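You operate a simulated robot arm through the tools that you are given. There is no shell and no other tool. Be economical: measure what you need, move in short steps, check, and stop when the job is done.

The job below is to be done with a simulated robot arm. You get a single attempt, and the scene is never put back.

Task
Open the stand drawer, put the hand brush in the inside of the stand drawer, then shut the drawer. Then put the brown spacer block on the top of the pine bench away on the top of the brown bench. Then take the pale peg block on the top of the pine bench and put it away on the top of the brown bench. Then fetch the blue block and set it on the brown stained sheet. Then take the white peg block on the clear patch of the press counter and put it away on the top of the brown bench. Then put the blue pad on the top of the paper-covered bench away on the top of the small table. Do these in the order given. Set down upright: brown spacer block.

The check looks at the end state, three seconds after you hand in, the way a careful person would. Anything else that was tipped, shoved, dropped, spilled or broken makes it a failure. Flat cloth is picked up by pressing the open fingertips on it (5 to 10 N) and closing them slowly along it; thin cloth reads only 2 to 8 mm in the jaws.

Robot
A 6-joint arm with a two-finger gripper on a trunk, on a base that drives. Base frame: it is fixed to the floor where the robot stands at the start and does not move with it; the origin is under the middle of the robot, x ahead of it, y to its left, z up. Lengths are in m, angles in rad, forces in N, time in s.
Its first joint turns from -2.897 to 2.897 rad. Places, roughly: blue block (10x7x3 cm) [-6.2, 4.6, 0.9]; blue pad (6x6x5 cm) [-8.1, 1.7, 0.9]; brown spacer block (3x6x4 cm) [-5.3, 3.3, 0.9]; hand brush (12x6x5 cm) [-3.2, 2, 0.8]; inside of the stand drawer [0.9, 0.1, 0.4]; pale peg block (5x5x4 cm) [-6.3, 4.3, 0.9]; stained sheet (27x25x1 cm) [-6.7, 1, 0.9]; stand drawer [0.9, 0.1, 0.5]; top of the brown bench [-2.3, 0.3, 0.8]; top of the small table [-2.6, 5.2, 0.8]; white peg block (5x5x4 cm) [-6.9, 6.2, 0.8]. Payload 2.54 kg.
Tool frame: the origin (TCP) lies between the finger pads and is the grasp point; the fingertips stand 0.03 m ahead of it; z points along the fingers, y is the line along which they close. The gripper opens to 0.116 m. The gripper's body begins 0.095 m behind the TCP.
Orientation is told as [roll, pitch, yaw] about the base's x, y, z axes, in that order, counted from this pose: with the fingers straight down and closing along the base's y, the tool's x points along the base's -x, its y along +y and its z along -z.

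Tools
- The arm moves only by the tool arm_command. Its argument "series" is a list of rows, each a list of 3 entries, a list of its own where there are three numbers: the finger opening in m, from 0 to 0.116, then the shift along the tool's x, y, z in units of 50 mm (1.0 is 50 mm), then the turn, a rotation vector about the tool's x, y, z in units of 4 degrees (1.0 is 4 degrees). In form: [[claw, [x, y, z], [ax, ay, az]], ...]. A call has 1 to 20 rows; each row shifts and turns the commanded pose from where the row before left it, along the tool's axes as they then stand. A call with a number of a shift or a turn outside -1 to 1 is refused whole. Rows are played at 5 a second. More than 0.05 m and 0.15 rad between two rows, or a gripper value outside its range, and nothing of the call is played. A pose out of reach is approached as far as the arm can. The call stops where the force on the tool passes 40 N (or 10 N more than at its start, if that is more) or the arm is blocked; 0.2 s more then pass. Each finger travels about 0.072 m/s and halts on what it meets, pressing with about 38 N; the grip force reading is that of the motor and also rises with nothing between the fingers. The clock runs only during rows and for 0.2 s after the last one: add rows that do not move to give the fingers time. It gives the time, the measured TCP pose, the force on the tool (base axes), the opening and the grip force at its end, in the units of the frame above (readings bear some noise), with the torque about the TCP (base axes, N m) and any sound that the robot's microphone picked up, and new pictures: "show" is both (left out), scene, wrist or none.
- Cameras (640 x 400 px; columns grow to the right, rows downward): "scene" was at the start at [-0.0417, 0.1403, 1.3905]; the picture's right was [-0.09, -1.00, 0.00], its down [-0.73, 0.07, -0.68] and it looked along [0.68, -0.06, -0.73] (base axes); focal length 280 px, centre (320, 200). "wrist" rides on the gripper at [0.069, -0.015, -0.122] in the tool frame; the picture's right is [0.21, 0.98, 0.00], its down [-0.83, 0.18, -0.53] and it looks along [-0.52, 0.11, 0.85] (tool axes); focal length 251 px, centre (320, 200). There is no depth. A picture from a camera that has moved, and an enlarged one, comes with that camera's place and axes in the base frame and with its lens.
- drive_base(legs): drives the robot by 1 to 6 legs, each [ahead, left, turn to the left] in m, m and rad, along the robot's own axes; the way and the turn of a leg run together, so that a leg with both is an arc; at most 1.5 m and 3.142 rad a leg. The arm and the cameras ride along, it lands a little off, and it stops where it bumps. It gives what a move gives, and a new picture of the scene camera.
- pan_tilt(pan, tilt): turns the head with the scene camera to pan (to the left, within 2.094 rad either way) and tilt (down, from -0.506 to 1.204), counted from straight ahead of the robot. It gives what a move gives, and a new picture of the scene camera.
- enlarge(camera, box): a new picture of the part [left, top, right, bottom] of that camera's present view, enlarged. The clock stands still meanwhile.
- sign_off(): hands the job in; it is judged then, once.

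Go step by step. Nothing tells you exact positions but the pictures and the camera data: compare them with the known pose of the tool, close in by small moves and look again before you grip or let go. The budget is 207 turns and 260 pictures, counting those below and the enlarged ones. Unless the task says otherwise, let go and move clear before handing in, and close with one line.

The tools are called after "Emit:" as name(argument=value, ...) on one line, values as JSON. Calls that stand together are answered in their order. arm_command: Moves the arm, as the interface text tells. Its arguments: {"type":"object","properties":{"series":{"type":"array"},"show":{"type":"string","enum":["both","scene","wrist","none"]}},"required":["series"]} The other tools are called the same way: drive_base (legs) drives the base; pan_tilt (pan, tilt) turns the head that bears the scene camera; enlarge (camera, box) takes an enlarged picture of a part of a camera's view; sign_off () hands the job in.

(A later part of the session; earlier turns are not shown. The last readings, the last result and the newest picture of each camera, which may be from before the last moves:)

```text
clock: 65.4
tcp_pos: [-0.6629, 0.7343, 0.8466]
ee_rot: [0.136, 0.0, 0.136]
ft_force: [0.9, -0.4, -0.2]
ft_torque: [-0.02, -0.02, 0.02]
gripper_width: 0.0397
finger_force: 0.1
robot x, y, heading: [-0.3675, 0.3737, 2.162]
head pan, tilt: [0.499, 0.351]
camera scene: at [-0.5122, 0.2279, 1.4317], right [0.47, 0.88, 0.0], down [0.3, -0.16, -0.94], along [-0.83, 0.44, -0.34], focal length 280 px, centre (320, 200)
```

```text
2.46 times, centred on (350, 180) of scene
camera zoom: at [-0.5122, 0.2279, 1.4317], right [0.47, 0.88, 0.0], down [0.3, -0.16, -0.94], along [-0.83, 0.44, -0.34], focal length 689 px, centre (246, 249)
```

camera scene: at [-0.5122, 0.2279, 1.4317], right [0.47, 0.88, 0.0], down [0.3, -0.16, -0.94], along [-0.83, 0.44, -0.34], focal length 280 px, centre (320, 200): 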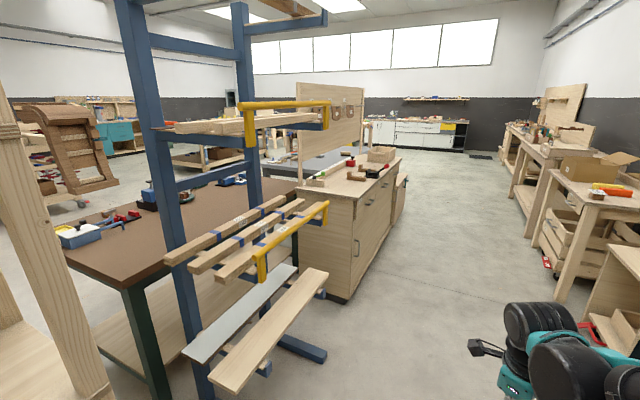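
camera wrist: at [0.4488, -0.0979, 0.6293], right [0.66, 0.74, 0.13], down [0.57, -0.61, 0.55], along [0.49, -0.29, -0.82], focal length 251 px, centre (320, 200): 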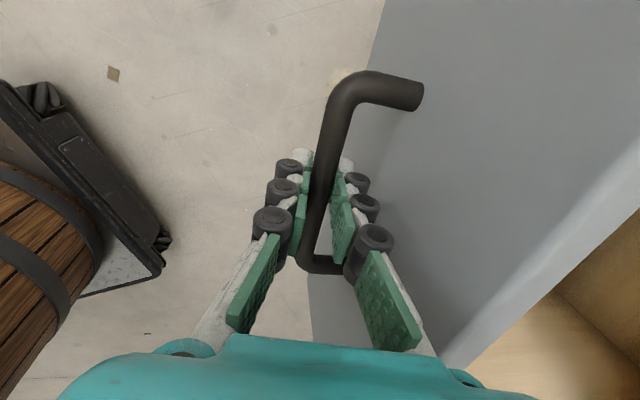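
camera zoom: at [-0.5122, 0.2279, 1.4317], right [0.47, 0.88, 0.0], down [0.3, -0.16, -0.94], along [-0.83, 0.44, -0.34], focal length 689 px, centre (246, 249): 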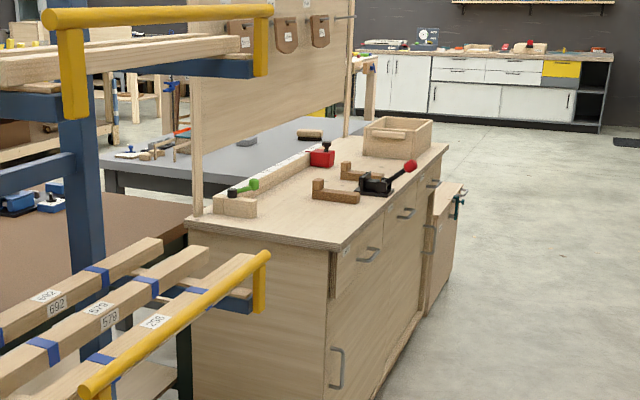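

The brush lies on the grey table behind the pegboard cabinet, near its far end. I'll drive up the aisle past the cabinet.

Emit:
drive_base(legs=[[0, 0.08, 0.034], [1.4, 0, 0], [1.5, 0, 0]])

Emit:
pan_tilt(pan=1.2, tilt=0.5)

```text
clock: 79.9
tcp_pos: [-2.4115, 3.0231, 0.8476]
ee_rot: [0.134, -0.001, 0.163]
ft_force: [-0.3, 0.0, 0.9]
ft_torque: [0.03, -0.01, 0.03]
gripper_width: 0.0397
finger_force: 0.1
robot x, y, heading: [-2.1087, 2.6637, 2.183]
head pan, tilt: [0.499, 0.351]
camera scene: at [-2.2471, 2.5201, 1.4318], right [0.44, 0.9, 0.0], down [0.31, -0.15, -0.94], along [-0.84, 0.41, -0.34], focal length 280 px, centre (320, 200)
```

scene: 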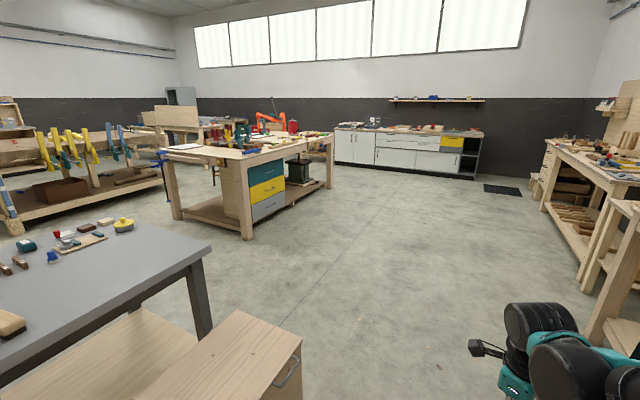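

```text
clock: 81.0
tcp_pos: [-2.4116, 3.0221, 0.8465]
ee_rot: [0.134, -0.001, 0.163]
ft_force: [0.0, -0.4, 0.8]
ft_torque: [0.0, 0.01, 0.06]
gripper_width: 0.0401
finger_force: 0.0
robot x, y, heading: [-2.1099, 2.6693, 2.184]
head pan, tilt: [1.201, 0.499]
camera scene: at [-2.2519, 2.4571, 1.4181], right [-0.24, 0.97, 0.0], down [0.46, 0.12, -0.88], along [-0.85, -0.21, -0.48], focal length 280 px, centre (320, 200)
```

scene: 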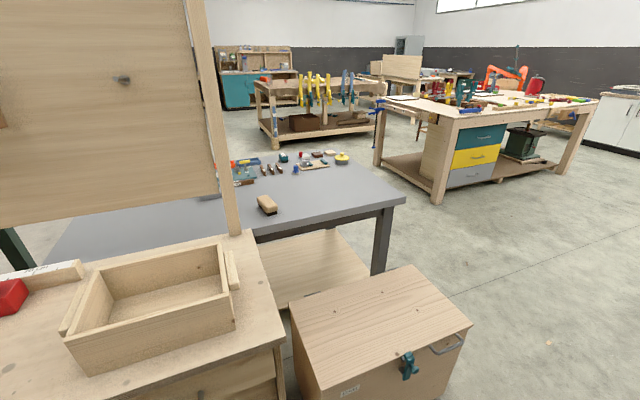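

The brush is at about (-3.22, 1.98) on the grey table, with a chest standing in front of it. I'll go around to the table's far end and reach from there.

Emit:
drive_base(legs=[[1.1, 0, 0], [0, 1.25, 0], [0, 0, 2.9]])

Emit:
pan_tilt(pan=0.2, tilt=0.7)

```text
clock: 89.4
tcp_pos: [-3.4365, 3.6459, 0.8452]
ee_rot: [0.135, 0.002, 0.207]
ft_force: [0.5, 0.0, -0.3]
ft_torque: [0.02, 0.01, 0.01]
gripper_width: 0.0402
finger_force: 0.1
robot x, y, heading: [-3.1183, 3.3038, 2.229]
head pan, tilt: [1.201, 0.499]
stopped in leg 2: the robot was blocked; the commanded pose is now the measured one
camera scene: at [-3.251, 3.0885, 1.4181], right [-0.29, 0.96, 0.0], down [0.46, 0.14, -0.88], along [-0.84, -0.25, -0.48], focal length 280 px, centre (320, 200)
```

scene: 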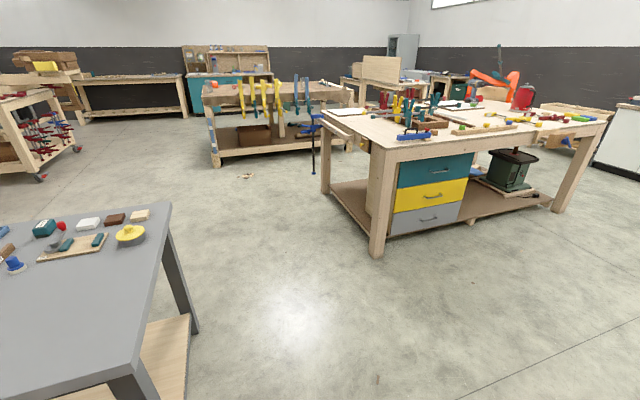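

```text
clock: 90.7
tcp_pos: [-3.4364, 3.6455, 0.8459]
ee_rot: [0.135, -0.001, 0.209]
ft_force: [-0.1, -0.7, -0.1]
ft_torque: [0.02, 0.02, -0.01]
gripper_width: 0.04
finger_force: 0.0
robot x, y, heading: [-3.1199, 3.3065, 2.231]
head pan, tilt: [0.201, 0.7]
camera scene: at [-3.2284, 3.1699, 1.4004], right [0.65, 0.76, 0.0], down [0.49, -0.42, -0.77], along [-0.58, 0.5, -0.64], focal length 280 px, centre (320, 200)
```

scene: 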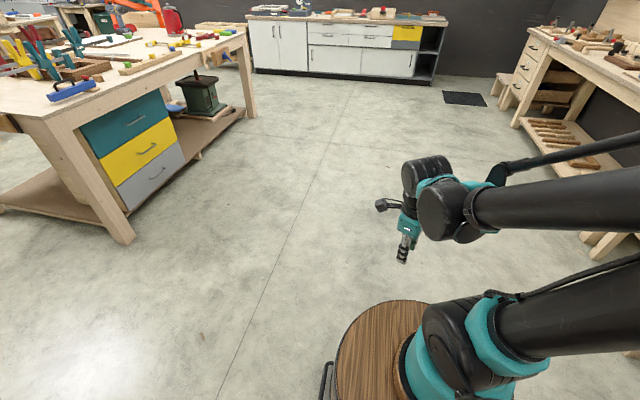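

The base bumped something on its left. I'll look down to the left.

Emit:
pan_tilt(pan=2.0, tilt=1.0)

```text
clock: 92.5
tcp_pos: [-3.4371, 3.6456, 0.8476]
ee_rot: [0.135, 0.0, 0.208]
ft_force: [-1.5, -0.3, 0.0]
ft_torque: [0.01, -0.01, 0.0]
gripper_width: 0.0401
finger_force: 0.1
robot x, y, heading: [-3.1196, 3.303, 2.231]
head pan, tilt: [2.0, 1.0]
camera scene: at [-3.1961, 3.0529, 1.377], right [-0.89, 0.46, 0.0], down [0.39, 0.75, -0.54], along [-0.25, -0.48, -0.84], focal length 280 px, centre (320, 200)
```

scene: 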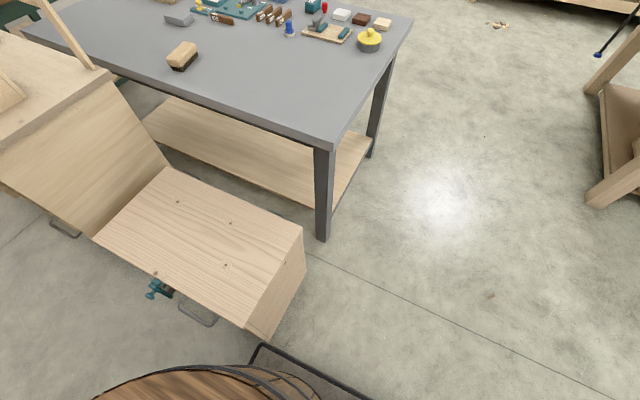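

The base plate only touched the chest's corner, and the chest looks unmoved. I'll take a wider berth, go to the table's end, face it and approach.

Emit:
drive_base(legs=[[0.25, 0, -0.03], [0, 0.85, 0], [0, 0, 3.1]])

Emit:
pan_tilt(pan=0.3, tilt=0.8)

```text
clock: 105.7
tcp_pos: [-3.6326, 2.6607, 0.8465]
ee_rot: [0.134, 0.0, -2.961]
ft_force: [0.2, -0.5, -0.2]
ft_torque: [0.0, -0.02, -0.02]
gripper_width: 0.0398
finger_force: 0.1
robot x, y, heading: [-3.9412, 3.0131, -0.941]
head pan, tilt: [2.0, 1.0]
camera scene: at [-3.8586, 3.2558, 1.377], right [0.87, -0.49, 0.0], down [-0.41, -0.73, -0.54], along [0.26, 0.47, -0.84], focal length 280 px, centre (320, 200)
```

scene: 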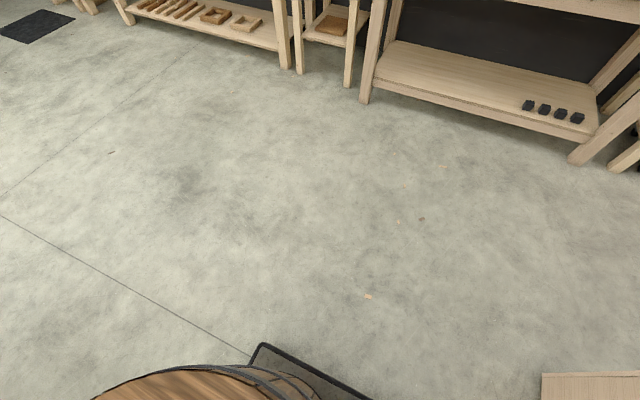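

```text
clock: 107.4
tcp_pos: [-3.6336, 2.6613, 0.8465]
ee_rot: [0.136, 0.0, -2.962]
ft_force: [0.0, 0.2, 0.7]
ft_torque: [0.0, -0.01, 0.01]
gripper_width: 0.04
finger_force: 0.0
robot x, y, heading: [-3.9438, 3.013, -0.944]
head pan, tilt: [0.3, 0.799]
camera scene: at [-3.8279, 3.147, 1.3921], right [-0.6, -0.8, 0.0], down [-0.58, 0.43, -0.7], along [0.56, -0.42, -0.72], focal length 280 px, centre (320, 200)
```

scene: 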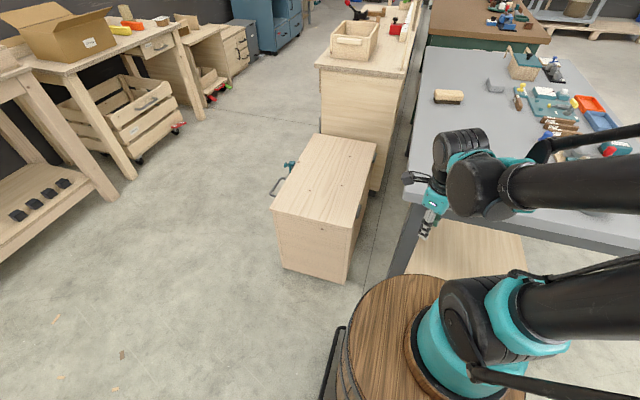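

I'll raise the arm and drive forward toward the table end.

Emit:
arm_command(series=[[0.11, [0, 0, -0.8], [0, 0, 0]], [0.11, [0, 0, -0.8], [0, 0, 0]], [0.11, [0, 0, -0.8], [0, 0, 0]]], show="none")

Emit:
drive_base(legs=[[0.33, 0, 0]])

Emit:
enlarge(camera="scene", box=[400, 40, 560, 140])

```text
clock: 108.2
tcp_pos: [-3.6362, 2.6763, 0.9648]
ee_rot: [0.135, 0.001, -2.961]
ft_force: [1.2, -0.2, 0.4]
ft_torque: [0.01, 0.01, 0.01]
gripper_width: 0.1101
finger_force: 0.0
robot x, y, heading: [-3.9412, 3.0121, -0.941]
head pan, tilt: [0.3, 0.799]
```

```text
clock: 110.0
tcp_pos: [-3.4998, 2.4918, 0.9663]
ee_rot: [0.135, 0.0, -2.962]
ft_force: [-0.2, 0.3, 0.2]
ft_torque: [0.01, 0.02, 0.0]
gripper_width: 0.1102
finger_force: 0.1
robot x, y, heading: [-3.81, 2.8283, -0.938]
head pan, tilt: [0.3, 0.799]
stopped in leg 1: the robot was blocked; the commanded pose is now the measured one
camera scene: at [-3.6935, 2.9622, 1.3921], right [-0.6, -0.8, 0.0], down [-0.58, 0.43, -0.7], along [0.56, -0.42, -0.72], focal length 280 px, centre (320, 200)
```

scene: 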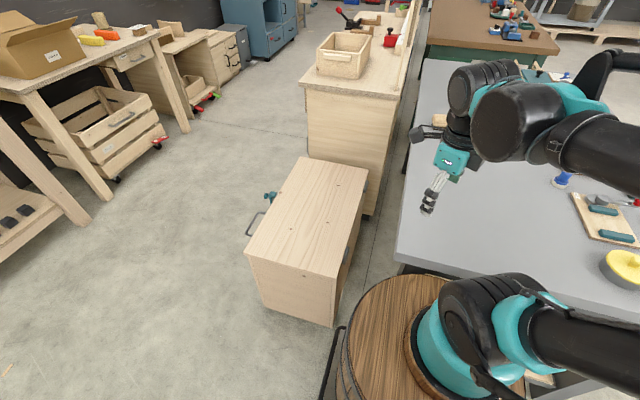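

```text
4.00 times, centred on (480, 90) of scene
camera zoom: at [-3.6935, 2.9622, 1.3921], right [-0.6, -0.8, 0.0], down [-0.58, 0.43, -0.7], along [0.56, -0.42, -0.72], focal length 1120 px, centre (-320, 640)
```

zoom: 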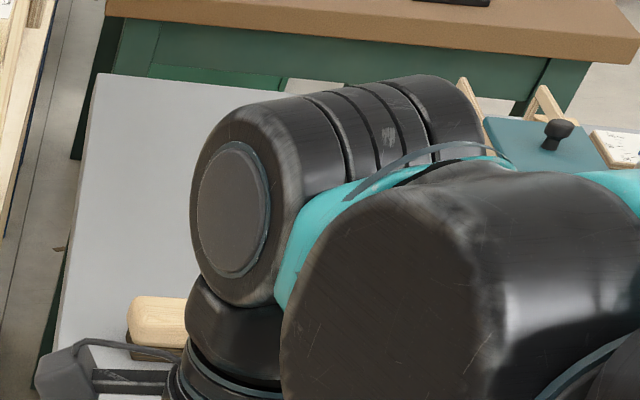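

The base is about 0.43 m long to the front but only about 0.21 m to the side. I'll back off, turn side-on and slide in closer.

Emit:
drive_base(legs=[[-0.25, 0, 0], [0, 0, -1.571], [0, 0.4, 0]])

Emit:
pan_tilt(pan=1.9, tilt=0.7)

```text
clock: 117.7
tcp_pos: [-4.0477, 2.3978, 0.9656]
ee_rot: [0.134, -0.001, 1.759]
ft_force: [0.7, -0.8, 0.6]
ft_torque: [0.02, -0.03, 0.01]
gripper_width: 0.1101
finger_force: 0.1
robot x, y, heading: [-3.7145, 2.712, -2.503]
head pan, tilt: [0.3, 0.799]
camera scene: at [-3.5781, 2.5937, 1.3921], right [-0.81, 0.59, 0.0], down [0.42, 0.58, -0.7], along [-0.41, -0.56, -0.72], focal length 280 px, centre (320, 200)
```

scene: 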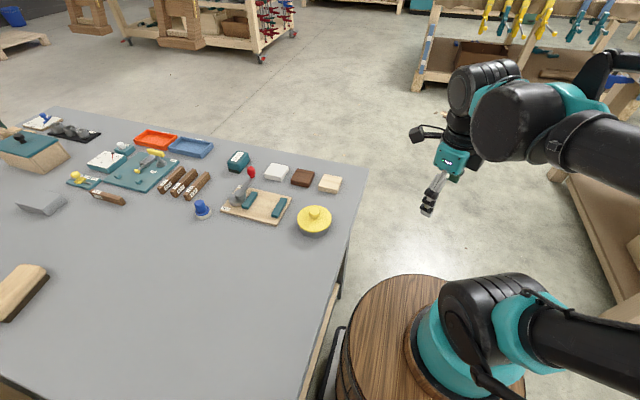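

```text
clock: 119.3
tcp_pos: [-4.0484, 2.3983, 0.9654]
ee_rot: [0.133, 0.0, 1.763]
ft_force: [0.0, -0.7, -0.3]
ft_torque: [0.0, 0.0, 0.01]
gripper_width: 0.1104
finger_force: 0.0
robot x, y, heading: [-3.7146, 2.7091, -2.499]
head pan, tilt: [1.901, 0.7]
camera scene: at [-3.4606, 2.611, 1.4004], right [-0.56, -0.83, 0.0], down [-0.53, 0.36, -0.76], along [0.63, -0.43, -0.64], focal length 280 px, centre (320, 200)
```

scene: 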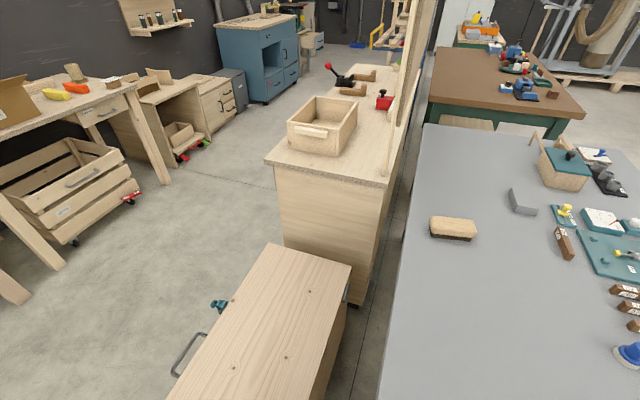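

The robot is within reach now: the brush is at about (-3.20, 1.965), long axis at roughly 49°. I'll level and yaw the tool, then carry it over the brush.

Emit:
arm_command(series=[[0.11, [0, 0, 0], [0.95, 0, 0]], [0.11, [0, 0, 0], [0.95, 0, 0]], [0.11, [0, 0, 0], [0, 0, 0.931]], [0.11, [0, 0, 0], [0, 0, 0.931]], [0.11, [0, 0, 0], [0, 0, 0.931]], [0.11, [0, 0, 0], [0, 0, 0.931]], [0.11, [0, 0, 0], [0, 0, 0.931]], [0.11, [0, 0, 0], [0, 0, 0.931]], [0.11, [0, 0, 0], [0, 0, 0.931]], [0.11, [0, 0, 0], [0, 0, 0.931]], [0.11, [0, 0, 0], [0, 0, 0.931]], [0.11, [0, 0, 0], [0, 0, 0.931]], [0.11, [0, 0, 0], [0, 0, 0.931]], [0.11, [0, 0, 0], [0, 0, 0.931]], [0.11, [0, 0, 0], [0, 0, 0.931]], [0.11, [0, 0, 0], [0, 0, 0.931]]], show="none")

Emit:
arm_command(series=[[0.11, [-0.233, -0.926, 0], [0, 0, 0]], [0.11, [-0.233, -0.926, 0], [0, 0, 0]], [0.11, [-0.233, -0.926, 0], [0, 0, 0]], [0.11, [-0.233, -0.926, 0], [0, 0, 0]], [0.11, [-0.233, -0.926, 0], [0, 0, 0]], [0.11, [-0.233, -0.926, 0], [0, 0, 0]], [0.11, [-0.233, -0.926, 0], [0, 0, 0]], [0.11, [-0.233, -0.926, 0], [0, 0, 0]], [0.11, [-0.233, -0.926, 0], [0, 0, 0]], [0.11, [-0.233, -0.926, 0], [0, 0, 0]], [0.11, [-0.233, -0.926, 0], [0, 0, 0]], [0.11, [-0.233, -0.926, 0], [0, 0, 0]], [0.11, [-0.233, -0.926, 0], [0, 0, 0]], [0.11, [-0.233, -0.926, 0], [0, 0, 0]], [0.11, [-0.233, -0.926, 0], [0, 0, 0]], [0.11, [-0.233, -0.926, 0], [0, 0, 0]], [0.11, [-0.233, -0.926, 0], [0, 0, 0]], [0.11, [-0.233, -0.926, 0], [0, 0, 0]], [0.11, [-0.233, -0.926, 0], [0, 0, 0]], [0.11, [-0.233, -0.926, 0], [0, 0, 0]]])

```text
clock: 122.8
tcp_pos: [-4.0997, 2.4452, 0.9663]
ee_rot: [-0.003, 0.003, 0.858]
ft_force: [-0.6, 0.2, 0.4]
ft_torque: [0.01, 0.03, 0.02]
gripper_width: 0.1101
finger_force: 0.1
out of reach, approached as far as the arm can: row 12, 13, 14, 15, 16
robot x, y, heading: [-3.7157, 2.7103, -2.495]
head pan, tilt: [1.901, 0.7]
```

```text
clock: 127.0
tcp_pos: [-4.0188, 2.5181, 0.9652]
ee_rot: [-0.002, 0.0, 0.855]
ft_force: [0.7, 0.1, 0.3]
ft_torque: [-0.01, 0.01, 0.0]
gripper_width: 0.1101
finger_force: 0.0
out of reach, approached as far as the arm can: row 1, 2, 3, 4, 5, 6, 7, 8, 9, 10, 11, 12, 13, 14, 15, 16, 17, 18, 19, 20
robot x, y, heading: [-3.716, 2.7105, -2.5]
head pan, tilt: [1.901, 0.7]
camera scene: at [-3.4641, 2.6092, 1.4009], right [-0.56, -0.83, 0.0], down [-0.53, 0.36, -0.77], along [0.63, -0.43, -0.64], focal length 280 px, centre (320, 200)
camera wrist: at [-4.0544, 2.4566, 1.0864], right [-0.88, 0.48, 0.0], down [0.4, 0.74, 0.53], along [0.26, 0.47, -0.85], focal length 251 px, centre (320, 200)
```

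scene: 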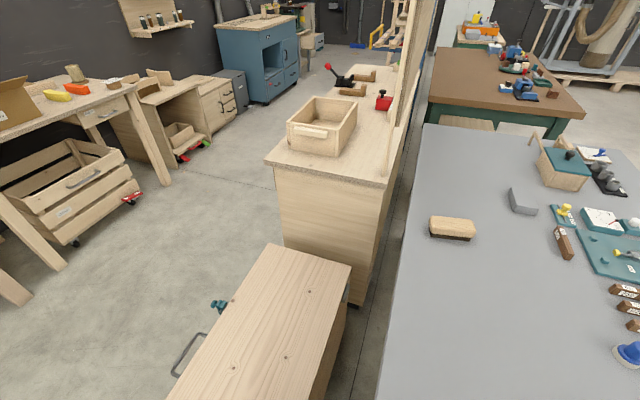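
wrist: 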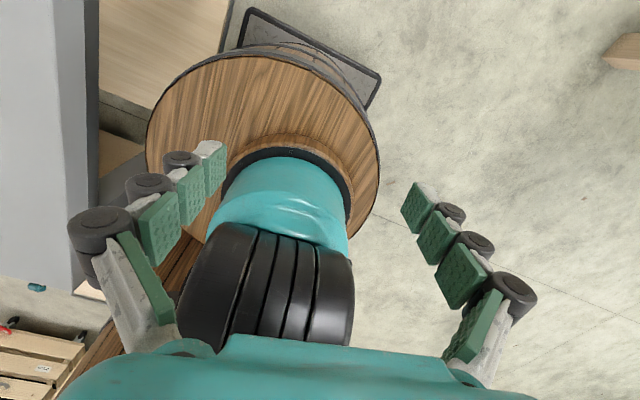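

The wrist's last joint ran into its limit, since the tool was turned the wrong way relative to the arm. I'll rotate it the other way and route the arm around in steps.

Emit:
arm_command(series=[[0.11, [0, 0, 0], [0, 0, -1]], [0.11, [0, 0, 0], [0, 0, -1]], [0.11, [0, 0, 0], [0, 0, -1]], [0.11, [0, 0, 0], [0, 0, -1]], [0.11, [0, 0, 0], [0, 0, -1]], [0.11, [0, 0, 0], [0, 0, -1]], [0.11, [0, 0, 0], [0, 0, -1]], [0.11, [0, 0, 0], [0, 0, -1]], [0.11, [0, 0, 0], [0, 0, -1]], [0.11, [0, 0, 0], [0, 0, -1]], [0.11, [0, 0, 0], [0, 0, -1]], [0.11, [0, 0, 0], [0, 0, -1]], [0.11, [0, 0, 0], [0, 0, -1]], [0.11, [0, 0, 0], [0, 0, -1]], [0.11, [0, 0, 0], [0, 0, -1]], [0.11, [0, 0, 0], [0, 0, -1]], [0.11, [0, 0, 0], [0, 0, -1]], [0.11, [0, 0, 0], [0, 0, -1]], [0.11, [0, 0, 0], [0, 0, -1]], [0.11, [0, 0, 0], [0, 0, -1]]], show="none")

Emit:
arm_command(series=[[0.11, [0.869, 0.191, 0], [0, 0, 0]], [0.11, [0.869, 0.191, 0], [0, 0, 0]], [0.11, [0.869, 0.191, 0], [0, 0, 0]], [0.11, [0.869, 0.191, 0], [0, 0, 0]], [0.11, [0.869, 0.191, 0], [0, 0, 0]], [0.11, [0.869, 0.191, 0], [0, 0, 0]], [0.11, [0.869, 0.191, 0], [0, 0, 0]], [0.11, [0.869, 0.191, 0], [0, 0, 0]], [0.11, [0.869, 0.191, 0], [0, 0, 0]], [0.11, [0.869, 0.191, 0], [0, 0, 0]], [0.11, [0, 0, 0], [0, 0, -1]], [0.11, [0, 0, 0], [0, 0, -1]], [0.11, [0, 0, 0], [0, 0, -1]], [0.11, [0, 0, 0], [0, 0, -1]], [0.11, [0, 0, 0], [0, 0, -1]], [0.11, [0, 0, 0], [0, 0, -1]], [0.11, [0, 0, 0], [0, 0, -1]], [0.11, [0, 0, 0], [0, 0, -1]], [0.11, [0, 0, 0], [0, 0, -1]], [0.11, [0, 0, 0], [0, 0, -1]]], show="none")

```text
clock: 131.2
tcp_pos: [-4.0158, 2.516, 0.9636]
ee_rot: [0.0, 0.0, 2.251]
ft_force: [-0.1, -0.2, 0.6]
ft_torque: [0.02, -0.03, 0.04]
gripper_width: 0.1102
finger_force: 0.1
robot x, y, heading: [-3.7127, 2.706, -2.494]
head pan, tilt: [1.901, 0.7]
```

```text
clock: 135.3
tcp_pos: [-3.8151, 2.1189, 0.9627]
ee_rot: [0.002, -0.001, 2.948]
ft_force: [-0.3, -0.2, 0.7]
ft_torque: [0.01, 0.01, 0.03]
gripper_width: 0.1101
finger_force: 0.0
robot x, y, heading: [-3.7143, 2.7097, -2.502]
head pan, tilt: [1.901, 0.7]
```

Emit:
arm_command(series=[[0.11, [0, 0, 0], [0, 0, -1]], [0.11, [0, 0, 0], [0, 0, -1]], [0.11, [0, 0, 0], [0, 0, -1]], [0.11, [0, 0, 0], [0, 0, -1]], [0.11, [0, 0, 0], [0, 0, -1]], [0.11, [0, 0, 0], [0, 0, -1]], [0.11, [0, 0, 0], [0, 0, -1]], [0.11, [0, 0, 0], [0, 0, -1]], [0.11, [0, 0, 0], [0, 0, -1]], [0.11, [0, 0, 0], [0, 0, -1]], [0.11, [0, 0, 0], [0, 0, -1]], [0.11, [0, 0, 0], [0, 0, -1]], [0.11, [0, 0, 0], [0, 0, -1]], [0.11, [0, 0, 0], [0, 0, -1]], [0.11, [0, 0, 0], [0, 0, -1]]], show="none")

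Emit:
arm_command(series=[[0.11, [0.413, 0.806, 0], [0, 0, 0]], [0.11, [0.413, 0.806, 0], [0, 0, 0]], [0.11, [0.413, 0.806, 0], [0, 0, 0]], [0.11, [0.413, 0.806, 0], [0, 0, 0]], [0.11, [0.413, 0.806, 0], [0, 0, 0]], [0.11, [0.413, 0.806, 0], [0, 0, 0]], [0.11, [0.413, 0.806, 0], [0, 0, 0]], [0.11, [0.413, 0.806, 0], [0, 0, 0]], [0.11, [0.413, 0.806, 0], [0, 0, 0]], [0.11, [0.413, 0.806, 0], [0, 0, 0]], [0.11, [0.413, 0.806, 0], [0, 0, 0]], [0.11, [0.413, 0.806, 0], [0, 0, 0]], [0.11, [0.413, 0.806, 0], [0, 0, 0]], [0.11, [0.413, 0.806, 0], [0, 0, 0]]], show="wrist")

```text
clock: 138.6
tcp_pos: [-3.8142, 2.1183, 0.9638]
ee_rot: [-0.001, -0.001, -2.286]
ft_force: [0.7, -0.3, 0.1]
ft_torque: [0.0, 0.01, 0.01]
gripper_width: 0.11
finger_force: 0.0
robot x, y, heading: [-3.7149, 2.711, -2.498]
head pan, tilt: [1.901, 0.7]
```

```text
clock: 141.6
tcp_pos: [-3.2601, 1.9938, 0.9569]
ee_rot: [-0.002, -0.002, -2.288]
ft_force: [-0.4, -0.1, 0.1]
ft_torque: [-0.01, 0.0, 0.01]
gripper_width: 0.11
finger_force: 0.0
out of reach, approached as far as the arm can: row 13, 14
robot x, y, heading: [-3.717, 2.7107, -2.496]
head pan, tilt: [1.901, 0.7]
camera wrist: at [-3.2284, 2.0559, 1.0787], right [0.88, -0.48, 0.0], down [-0.41, -0.74, 0.54], along [-0.26, -0.47, -0.84], focal length 251 px, centre (320, 200)
```

wrist: 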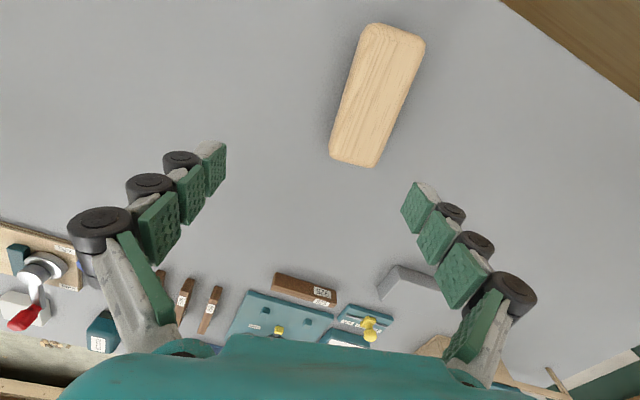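

The brush is centred at about (-3.211, 1.986). Reach is limited up high, so I'll descend first, then shift over it.

Emit:
arm_command(series=[[0.11, [0, 0, 0.85], [0, 0, 0]], [0.11, [0, 0, 0.85], [0, 0, 0]], [0.11, [0.26, 0.42, 0], [0, 0, 0]], [0.11, [0.26, 0.42, 0], [0, 0, 0]], [0.11, [0, 0, 0], [0, 0, 0]]])

```text
clock: 142.8
tcp_pos: [-3.2265, 1.9965, 0.8697]
ee_rot: [-0.002, -0.001, -2.289]
ft_force: [0.0, 0.5, 0.0]
ft_torque: [0.01, -0.01, -0.03]
gripper_width: 0.1098
finger_force: 0.1
out of reach, approached as far as the arm can: row 4
robot x, y, heading: [-3.7183, 2.7111, -2.497]
head pan, tilt: [1.901, 0.7]
camera scene: at [-3.4604, 2.6109, 1.4003], right [-0.56, -0.83, 0.0], down [-0.53, 0.36, -0.76], along [0.63, -0.43, -0.64], focal length 280 px, centre (320, 200)
camera wrist: at [-3.1932, 2.0596, 0.9899], right [0.88, -0.48, 0.0], down [-0.41, -0.74, 0.54], along [-0.26, -0.47, -0.84], focal length 251 px, centre (320, 200)
```

scene: 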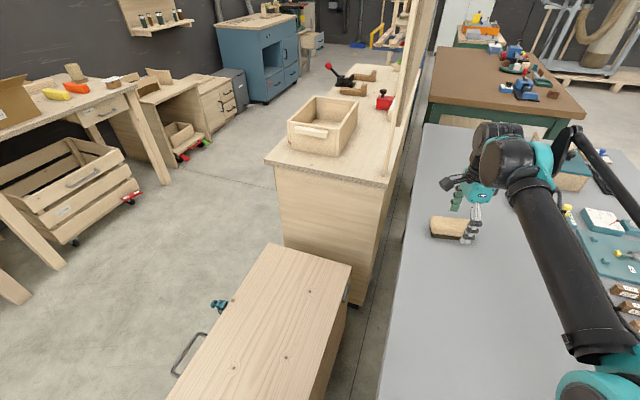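
wrist: 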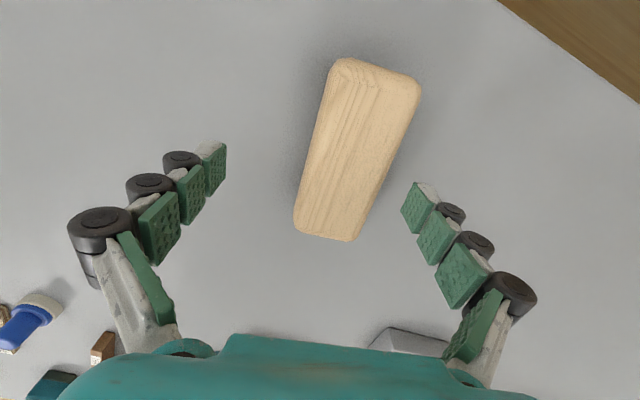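

Emit:
arm_command(series=[[0.11, [0, 0, 0.5], [0, 0, 0]], [0.11, [0.2, 0.44, 0], [0, 0, 0]], [0.11, [0, 0, 0], [0, 0, 0]]], show="wrist")

```text
clock: 143.6
tcp_pos: [-3.2153, 2.0004, 0.842]
ee_rot: [-0.003, 0.0, -2.288]
ft_force: [0.0, -0.2, -0.3]
ft_torque: [0.0, 0.01, -0.03]
gripper_width: 0.11
finger_force: 0.1
out of reach, approached as far as the arm can: row 2
robot x, y, heading: [-3.7128, 2.7088, -2.496]
head pan, tilt: [1.901, 0.7]
camera wrist: at [-3.1826, 2.0631, 0.9629], right [0.88, -0.48, 0.0], down [-0.41, -0.74, 0.54], along [-0.26, -0.47, -0.84], focal length 251 px, centre (320, 200)
```

wrist: 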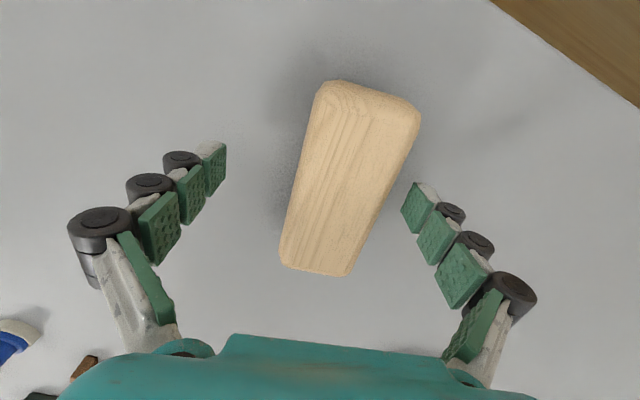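

I'm about 2 cm short, so I'll rise a bit and nudge the base sideways toward the table.

Emit:
arm_command(series=[[0.11, [0, 0, -0.6], [0, 0, 0]]], show="none")

Emit:
drive_base(legs=[[0, 0.03, 0]])

Emit:
arm_command(series=[[0.11, [0, 0, 0.6], [0, 0, 0]], [0.11, [0, 0, 0], [0, 0, 0]]], show="wrist")

```text
clock: 143.9
tcp_pos: [-3.2208, 2.0065, 0.8696]
ee_rot: [-0.002, -0.001, -2.29]
ft_force: [-0.3, -0.2, 0.2]
ft_torque: [-0.01, 0.0, -0.01]
gripper_width: 0.1103
finger_force: 0.1
out of reach, approached as far as the arm can: row 1
robot x, y, heading: [-3.7144, 2.7106, -2.506]
head pan, tilt: [1.901, 0.7]
```

```text
clock: 144.8
tcp_pos: [-3.2035, 1.9819, 0.8688]
ee_rot: [-0.002, -0.003, -2.291]
ft_force: [-0.7, -0.7, -0.5]
ft_torque: [-0.03, -0.02, 0.0]
gripper_width: 0.11
finger_force: 0.2
robot x, y, heading: [-3.6998, 2.6829, -2.504]
head pan, tilt: [1.901, 0.7]
camera scene: at [-3.4423, 2.5865, 1.4003], right [-0.56, -0.83, 0.0], down [-0.53, 0.36, -0.76], along [0.63, -0.43, -0.64], focal length 280 px, centre (320, 200)
```

scene: 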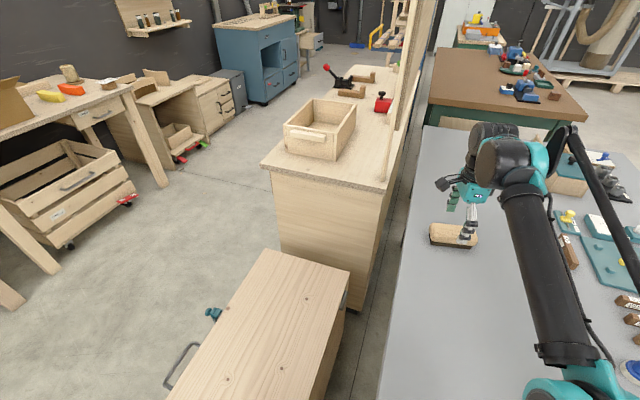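

```text
clock: 145.4
tcp_pos: [-3.2002, 1.977, 0.8411]
ee_rot: [-0.003, -0.002, -2.289]
ft_force: [0.4, -0.1, 0.2]
ft_torque: [0.03, 0.02, 0.04]
gripper_width: 0.1098
finger_force: 0.0
out of reach, approached as far as the arm can: row 1
robot x, y, heading: [-3.6995, 2.6838, -2.5]
head pan, tilt: [1.901, 0.7]
camera wrist: at [-3.1663, 2.0393, 0.9634], right [0.88, -0.48, 0.0], down [-0.4, -0.74, 0.54], along [-0.26, -0.47, -0.84], focal length 251 px, centre (320, 200)
```

wrist: 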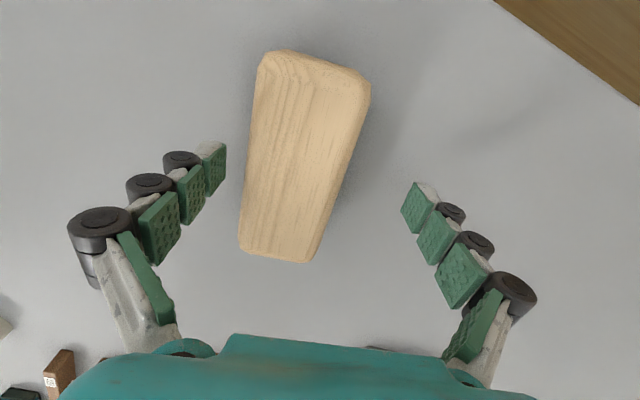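

Emit:
arm_command(series=[[0.11, [0.15, -0.22, 0], [0, 0, 0]], [0.11, [0, 0, 0.4], [0, 0, 0]], [0.11, [0, 0, 0.35], [0, 0, 0]], [0.11, [0, 0, 0], [0, 0, 0]]], show="wrist")

```text
clock: 146.5
tcp_pos: [-3.1898, 1.9795, 0.8149]
ee_rot: [0.0, -0.003, -2.289]
ft_force: [5.3, -5.0, 58.5]
ft_torque: [-0.07, -0.26, 0.01]
gripper_width: 0.106
finger_force: 44.2
out of reach, approached as far as the arm can: row 1, 2, 3
robot x, y, heading: [-3.6972, 2.684, -2.503]
head pan, tilt: [1.901, 0.7]
stopped in row 4: the force on the tool passed its limit at 45 N (the readings are from after the stop); the commanded pose is now the measured one
camera wrist: at [-3.1571, 2.0419, 0.9367], right [0.88, -0.48, 0.0], down [-0.41, -0.74, 0.54], along [-0.26, -0.47, -0.84], focal length 251 px, centre (320, 200)
```

wrist: 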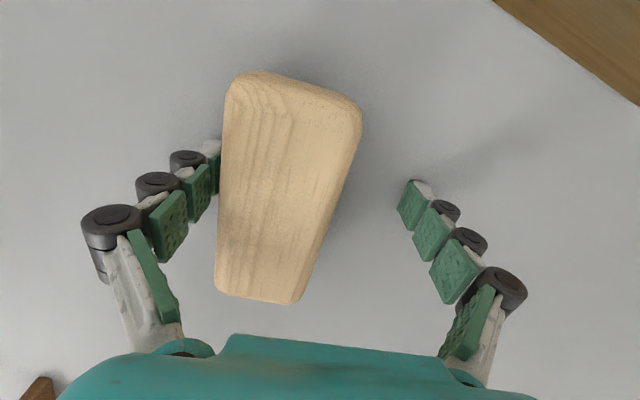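

The tips touched the table, which is at z ≈ 0.785. I'll rise a little, centre and close on the brush.

Emit:
arm_command(series=[[0.11, [0, 0, -0.16], [0, 0, 0]], [0.11, [0, -0.3, 0], [0, 0, 0]], [0.06, [0, 0, 0], [0, 0, 0]], [0.04, [0, 0, 0], [0, 0, 0]], [0.03, [0, 0, 0], [0, 0, 0]], [0.03, [0, 0, 0], [0, 0, 0]], [0.03, [0, 0, 0], [0, 0, 0]]], show="wrist")

```text
clock: 147.9
tcp_pos: [-3.1918, 1.9816, 0.8267]
ee_rot: [0.001, -0.003, -2.29]
ft_force: [5.4, -4.6, 65.7]
ft_torque: [-0.08, -0.19, -0.09]
gripper_width: 0.0527
finger_force: 42.8
out of reach, approached as far as the arm can: row 2
robot x, y, heading: [-3.6964, 2.6829, -2.498]
head pan, tilt: [1.901, 0.7]
stopped in row 7: the force on the tool passed its limit at 71 N (the readings are from after the stop); the commanded pose is now the measured one
camera wrist: at [-3.1585, 2.0436, 0.9501], right [0.88, -0.48, 0.0], down [-0.41, -0.74, 0.54], along [-0.26, -0.47, -0.84], focal length 251 px, centre (320, 200)
```

wrist: 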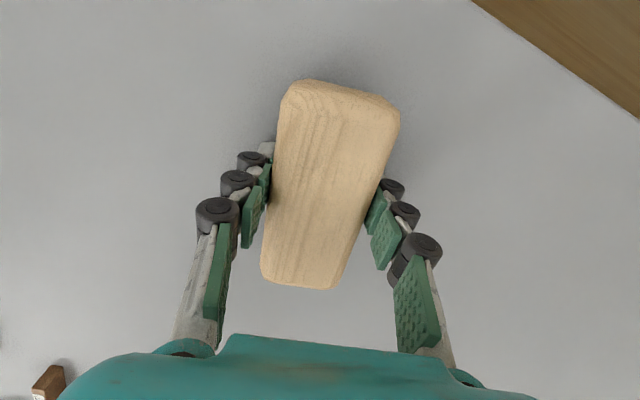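

The brush is gripped at 53 mm. I'll lift while drawing it inward.

Emit:
arm_command(series=[[0.03, [0, -0.1, -0.3], [0, 0, 0]], [0.03, [0.05, -0.3, -0.6], [0, 0, 0]], [0.03, [0.1, -0.4, -0.7], [0, 0, 0]], [0.03, [0.1, -0.4, -0.7], [0, 0, 0]], [0.03, [0.1, -0.4, -0.7], [0, 0, 0]], [0.03, [0, 0, 0], [0, 0, 0]]])

```text
clock: 149.3
tcp_pos: [-3.2297, 2.0373, 0.9754]
ee_rot: [-0.002, -0.003, -2.292]
ft_force: [-0.3, 0.7, -1.5]
ft_torque: [-0.01, -0.02, -0.02]
gripper_width: 0.0521
finger_force: 38.2
out of reach, approached as far as the arm can: row 2, 3
robot x, y, heading: [-3.6957, 2.6843, -2.497]
head pan, tilt: [1.901, 0.7]
camera scene: at [-3.4421, 2.5863, 1.4003], right [-0.56, -0.83, 0.0], down [-0.53, 0.36, -0.76], along [0.63, -0.43, -0.64], focal length 280 px, centre (320, 200)
camera wrist: at [-3.1965, 2.1004, 1.0979], right [0.88, -0.48, 0.0], down [-0.41, -0.74, 0.54], along [-0.26, -0.47, -0.84], focal length 251 px, centre (320, 200)
```

scene: 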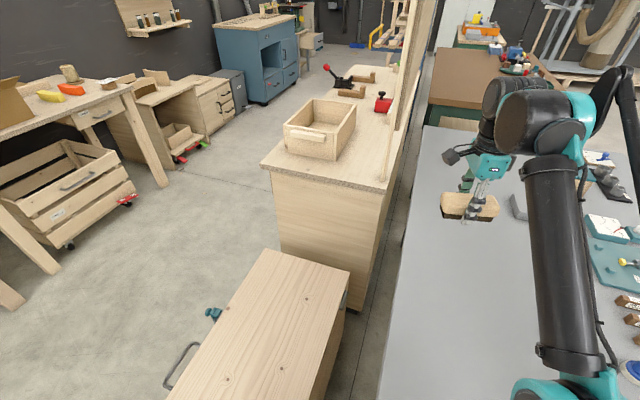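
wrist: 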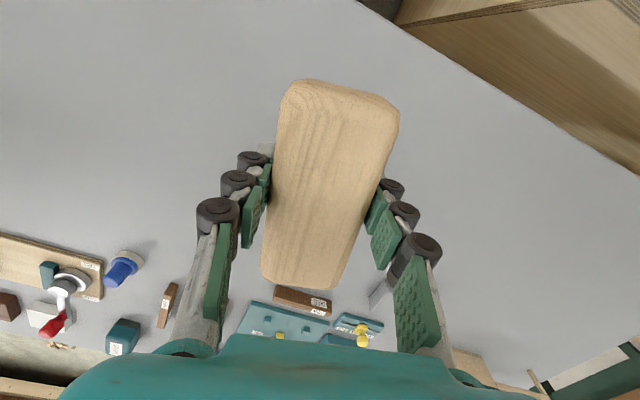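

The brush is held. I'll pull the arm in to about 0.62 m, then back into the aisle and turn to drive back down to the drawer.

Emit:
arm_command(series=[[0.03, [0.2, -0.85, -0.3], [0, 0, 0]], [0.03, [0.2, -0.85, -0.3], [0, 0, 0]], [0.03, [0.2, -0.85, -0.3], [0, 0, 0]], [0.03, [0.2, -0.85, -0.3], [0, 0, 0]]], show="none")

Emit:
drive_base(legs=[[0, -0.38, 0], [-1.13, 0, 0], [0, 0, 1.55]])

Emit:
pan_tilt(pan=0.3, tilt=0.5)

```text
clock: 150.3
tcp_pos: [-3.2964, 2.1548, 1.0879]
ee_rot: [-0.004, -0.004, -2.291]
ft_force: [-0.4, -0.1, -1.6]
ft_torque: [0.05, -0.02, 0.01]
gripper_width: 0.0522
finger_force: 38.0
out of reach, approached as far as the arm can: row 1, 2, 3, 4
robot x, y, heading: [-3.6951, 2.683, -2.498]
head pan, tilt: [1.901, 0.7]
```

```text
clock: 161.8
tcp_pos: [-2.465, 4.0452, 1.0887]
ee_rot: [-0.003, -0.002, -0.775]
ft_force: [0.3, 1.2, -1.5]
ft_torque: [0.0, 0.01, 0.01]
gripper_width: 0.0524
finger_force: 38.1
robot x, y, heading: [-3.0186, 3.6741, -0.983]
head pan, tilt: [1.901, 0.7]
camera scene: at [-2.9079, 3.9239, 1.4003], right [0.79, -0.61, 0.0], down [-0.39, -0.51, -0.76], along [0.47, 0.61, -0.64], focal length 280 px, centre (320, 200)
```

scene: 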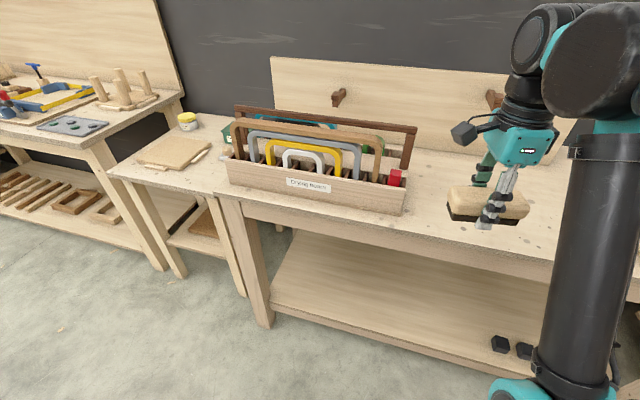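

```text
clock: 163.5
tcp_pos: [-2.4644, 4.0462, 1.0867]
ee_rot: [-0.003, -0.004, -0.773]
ft_force: [1.1, -0.2, -0.7]
ft_torque: [0.04, 0.01, 0.01]
gripper_width: 0.0524
finger_force: 38.1
robot x, y, heading: [-3.0172, 3.674, -0.982]
head pan, tilt: [0.3, 0.499]
camera scene: at [-2.8889, 3.799, 1.418], right [-0.63, -0.78, 0.0], down [-0.37, 0.3, -0.88], along [0.68, -0.55, -0.48], focal length 280 px, centre (320, 200)
```

scene: 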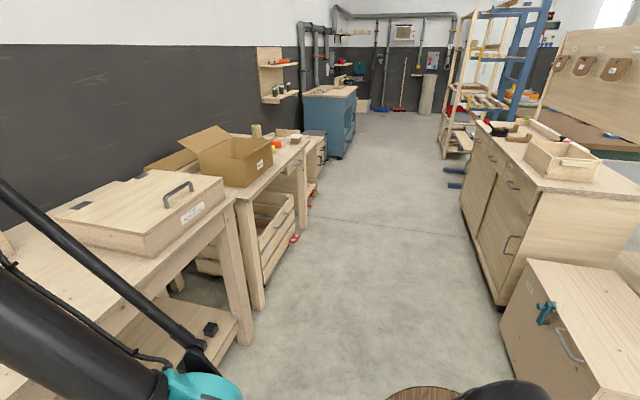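

The bench items come close on the +n side, so I'll shift to the other side of the aisle, straighten and drive down partway.

Emit:
drive_base(legs=[[0, -0.12, 0.037], [1.4, 0, 0], [1.4, 0, 0]])

```text
clock: 177.8
tcp_pos: [-0.954, 1.7186, 1.088]
ee_rot: [-0.002, -0.004, -0.745]
ft_force: [0.2, 0.3, -0.7]
ft_torque: [-0.01, 0.0, 0.01]
gripper_width: 0.0523
finger_force: 38.0
robot x, y, heading: [-1.4977, 1.3327, -0.954]
head pan, tilt: [0.3, 0.499]
camera scene: at [-1.3706, 1.4595, 1.418], right [-0.61, -0.79, 0.0], down [-0.38, 0.29, -0.88], along [0.7, -0.53, -0.48], focal length 280 px, centre (320, 200)
```

scene: 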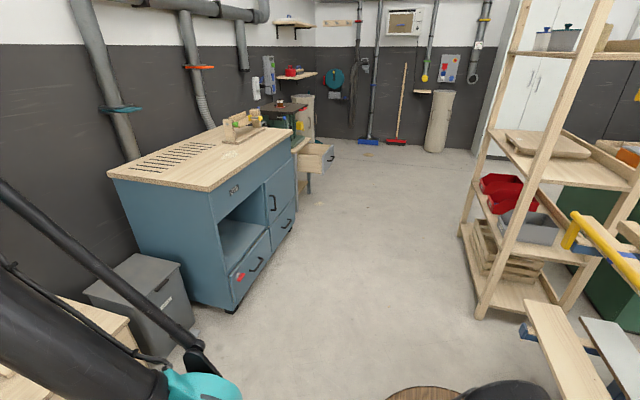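

Emit:
drive_base(legs=[[1.2, 0, 0.009], [1.17, 0, 0]])

Emit:
pan_tilt(pan=1.3, tilt=0.9)

```text
clock: 189.5
tcp_pos: [0.4377, -0.1753, 1.0872]
ee_rot: [-0.003, -0.004, -0.702]
ft_force: [-0.1, -0.5, -1.0]
ft_torque: [-0.02, -0.03, 0.0]
gripper_width: 0.0522
finger_force: 38.2
robot x, y, heading: [-0.086, -0.5842, -0.905]
head pan, tilt: [0.3, 0.499]
camera scene: at [0.0323, -0.4523, 1.418], right [-0.57, -0.82, 0.0], down [-0.39, 0.27, -0.88], along [0.72, -0.5, -0.48], focal length 280 px, centre (320, 200)
```

scene: 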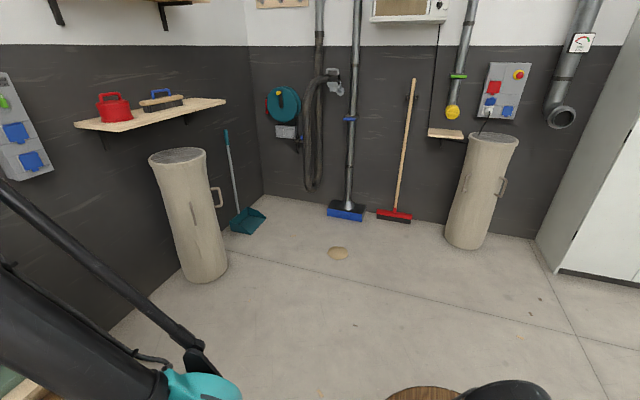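

```text
clock: 190.8
tcp_pos: [0.4371, -0.1751, 1.0868]
ee_rot: [-0.002, -0.003, -0.702]
ft_force: [0.5, -0.1, -1.9]
ft_torque: [0.02, -0.01, -0.02]
gripper_width: 0.0523
finger_force: 37.7
robot x, y, heading: [-0.0849, -0.5863, -0.911]
head pan, tilt: [1.3, 0.901]
camera scene: at [0.0277, -0.3716, 1.3842], right [0.38, -0.93, 0.0], down [-0.73, -0.3, -0.62], along [0.57, 0.24, -0.78], focal length 280 px, centre (320, 200)
```

scene: 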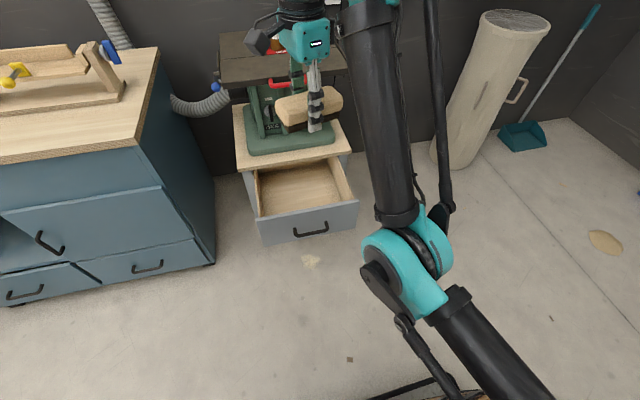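

The robot is beside the open drawer; its interior spans about n 0.40–0.61 and is centred at l −0.41. I'll align the tool with the drawer and move the brush above it.

Emit:
arm_command(series=[[0.03, [0, 0, 0], [0, 0, 0.874]], [0.03, [0, 0, 0], [0, 0, 0.874]], [0.03, [0, 0, 0], [0, 0, 0.874]], [0.03, [0, 0, 0], [0, 0, 0.874]], [0.03, [-0.05, 0.94, 0.3], [0, 0, 0]], [0.03, [-0.05, 0.94, 0.3], [0, 0, 0]], [0.03, [-0.05, 0.94, 0.3], [0, 0, 0]], [0.03, [-0.05, 0.94, 0.3], [0, 0, 0]], [0.03, [-0.05, 0.94, 0.3], [0, 0, 0]], [0.03, [0, 0, 0], [0, 0, 0]]])

```text
clock: 193.0
tcp_pos: [0.5721, -0.1064, 1.0107]
ee_rot: [0.0, -0.003, -0.947]
ft_force: [0.3, 0.1, -1.5]
ft_torque: [0.01, 0.0, 0.02]
gripper_width: 0.0521
finger_force: 37.9
out of reach, approached as far as the arm can: row 7, 8, 9
robot x, y, heading: [-0.0858, -0.5853, -0.91]
head pan, tilt: [1.3, 0.901]
camera scene: at [0.0276, -0.3716, 1.3842], right [0.38, -0.93, 0.0], down [-0.73, -0.3, -0.62], along [0.57, 0.24, -0.78], focal length 280 px, centre (320, 200)
camera wrist: at [0.5189, -0.0574, 1.1327], right [0.67, 0.75, 0.0], down [0.63, -0.56, 0.54], along [0.4, -0.36, -0.84], focal length 251 px, centre (320, 200)
```

scene: 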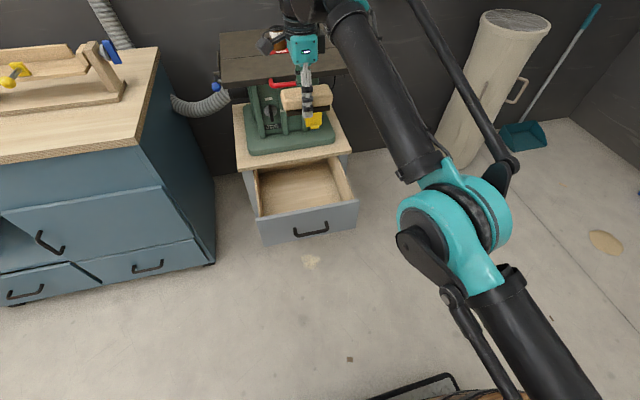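
wrist: 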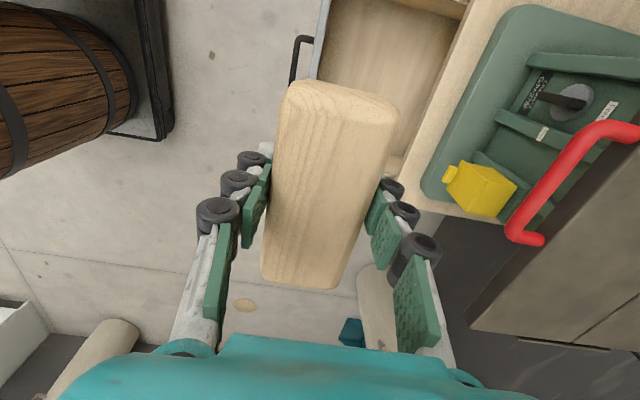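

Emit:
arm_command(series=[[0.03, [0, 0, 0.97], [0, 0, 0]], [0.03, [0, 0, 0.97], [0, 0, 0]], [0.03, [0, 0, 0.97], [0, 0, 0]], [0.03, [0, 0, 0.97], [0, 0, 0]], [0.03, [0, 0, 0.97], [0, 0, 0]], [0.03, [0, 0, 0.97], [0, 0, 0]], [0.03, [0.08, 0.6, 0], [0, 0, 0]], [0.03, [0.08, 0.6, 0], [0, 0, 0]], [0.03, [0.08, 0.6, 0], [0, 0, 0]], [0.03, [0, 0, 0], [0, 0, 0]]])

```text
clock: 195.2
tcp_pos: [0.6151, -0.0599, 0.7427]
ee_rot: [-0.001, -0.003, -0.946]
ft_force: [-0.5, 0.2, -1.2]
ft_torque: [0.02, 0.0, -0.02]
gripper_width: 0.0523
finger_force: 38.4
out of reach, approached as far as the arm can: row 2, 3, 4, 5, 7, 8, 9
robot x, y, heading: [-0.0864, -0.5827, -0.909]
head pan, tilt: [1.3, 0.901]
camera scene: at [0.0277, -0.3715, 1.3842], right [0.38, -0.93, 0.0], down [-0.73, -0.3, -0.62], along [0.57, 0.24, -0.78], focal length 280 px, centre (320, 200)
camera wrist: at [0.5606, -0.0105, 0.863], right [0.67, 0.75, 0.0], down [0.63, -0.56, 0.54], along [0.4, -0.36, -0.84], focal length 251 px, centre (320, 200)
```

scene: 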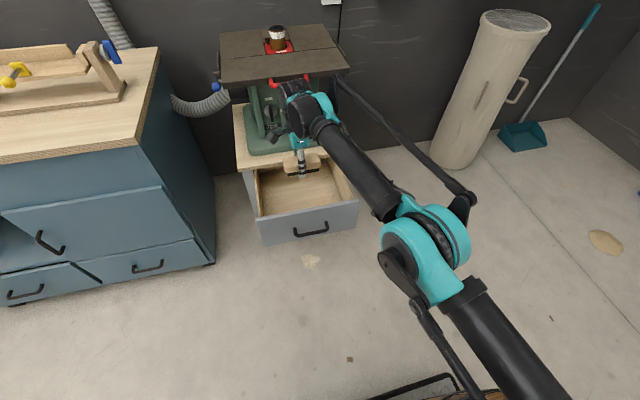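
wrist: 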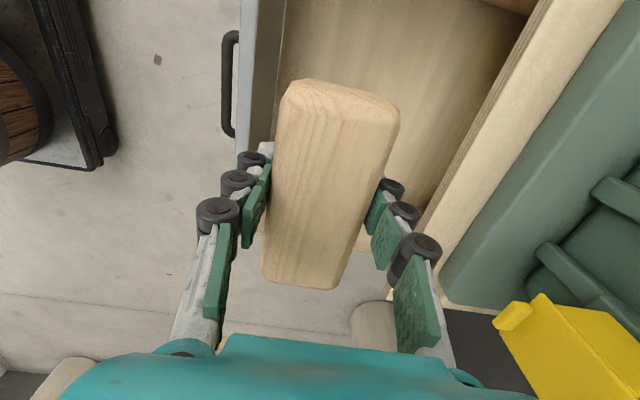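

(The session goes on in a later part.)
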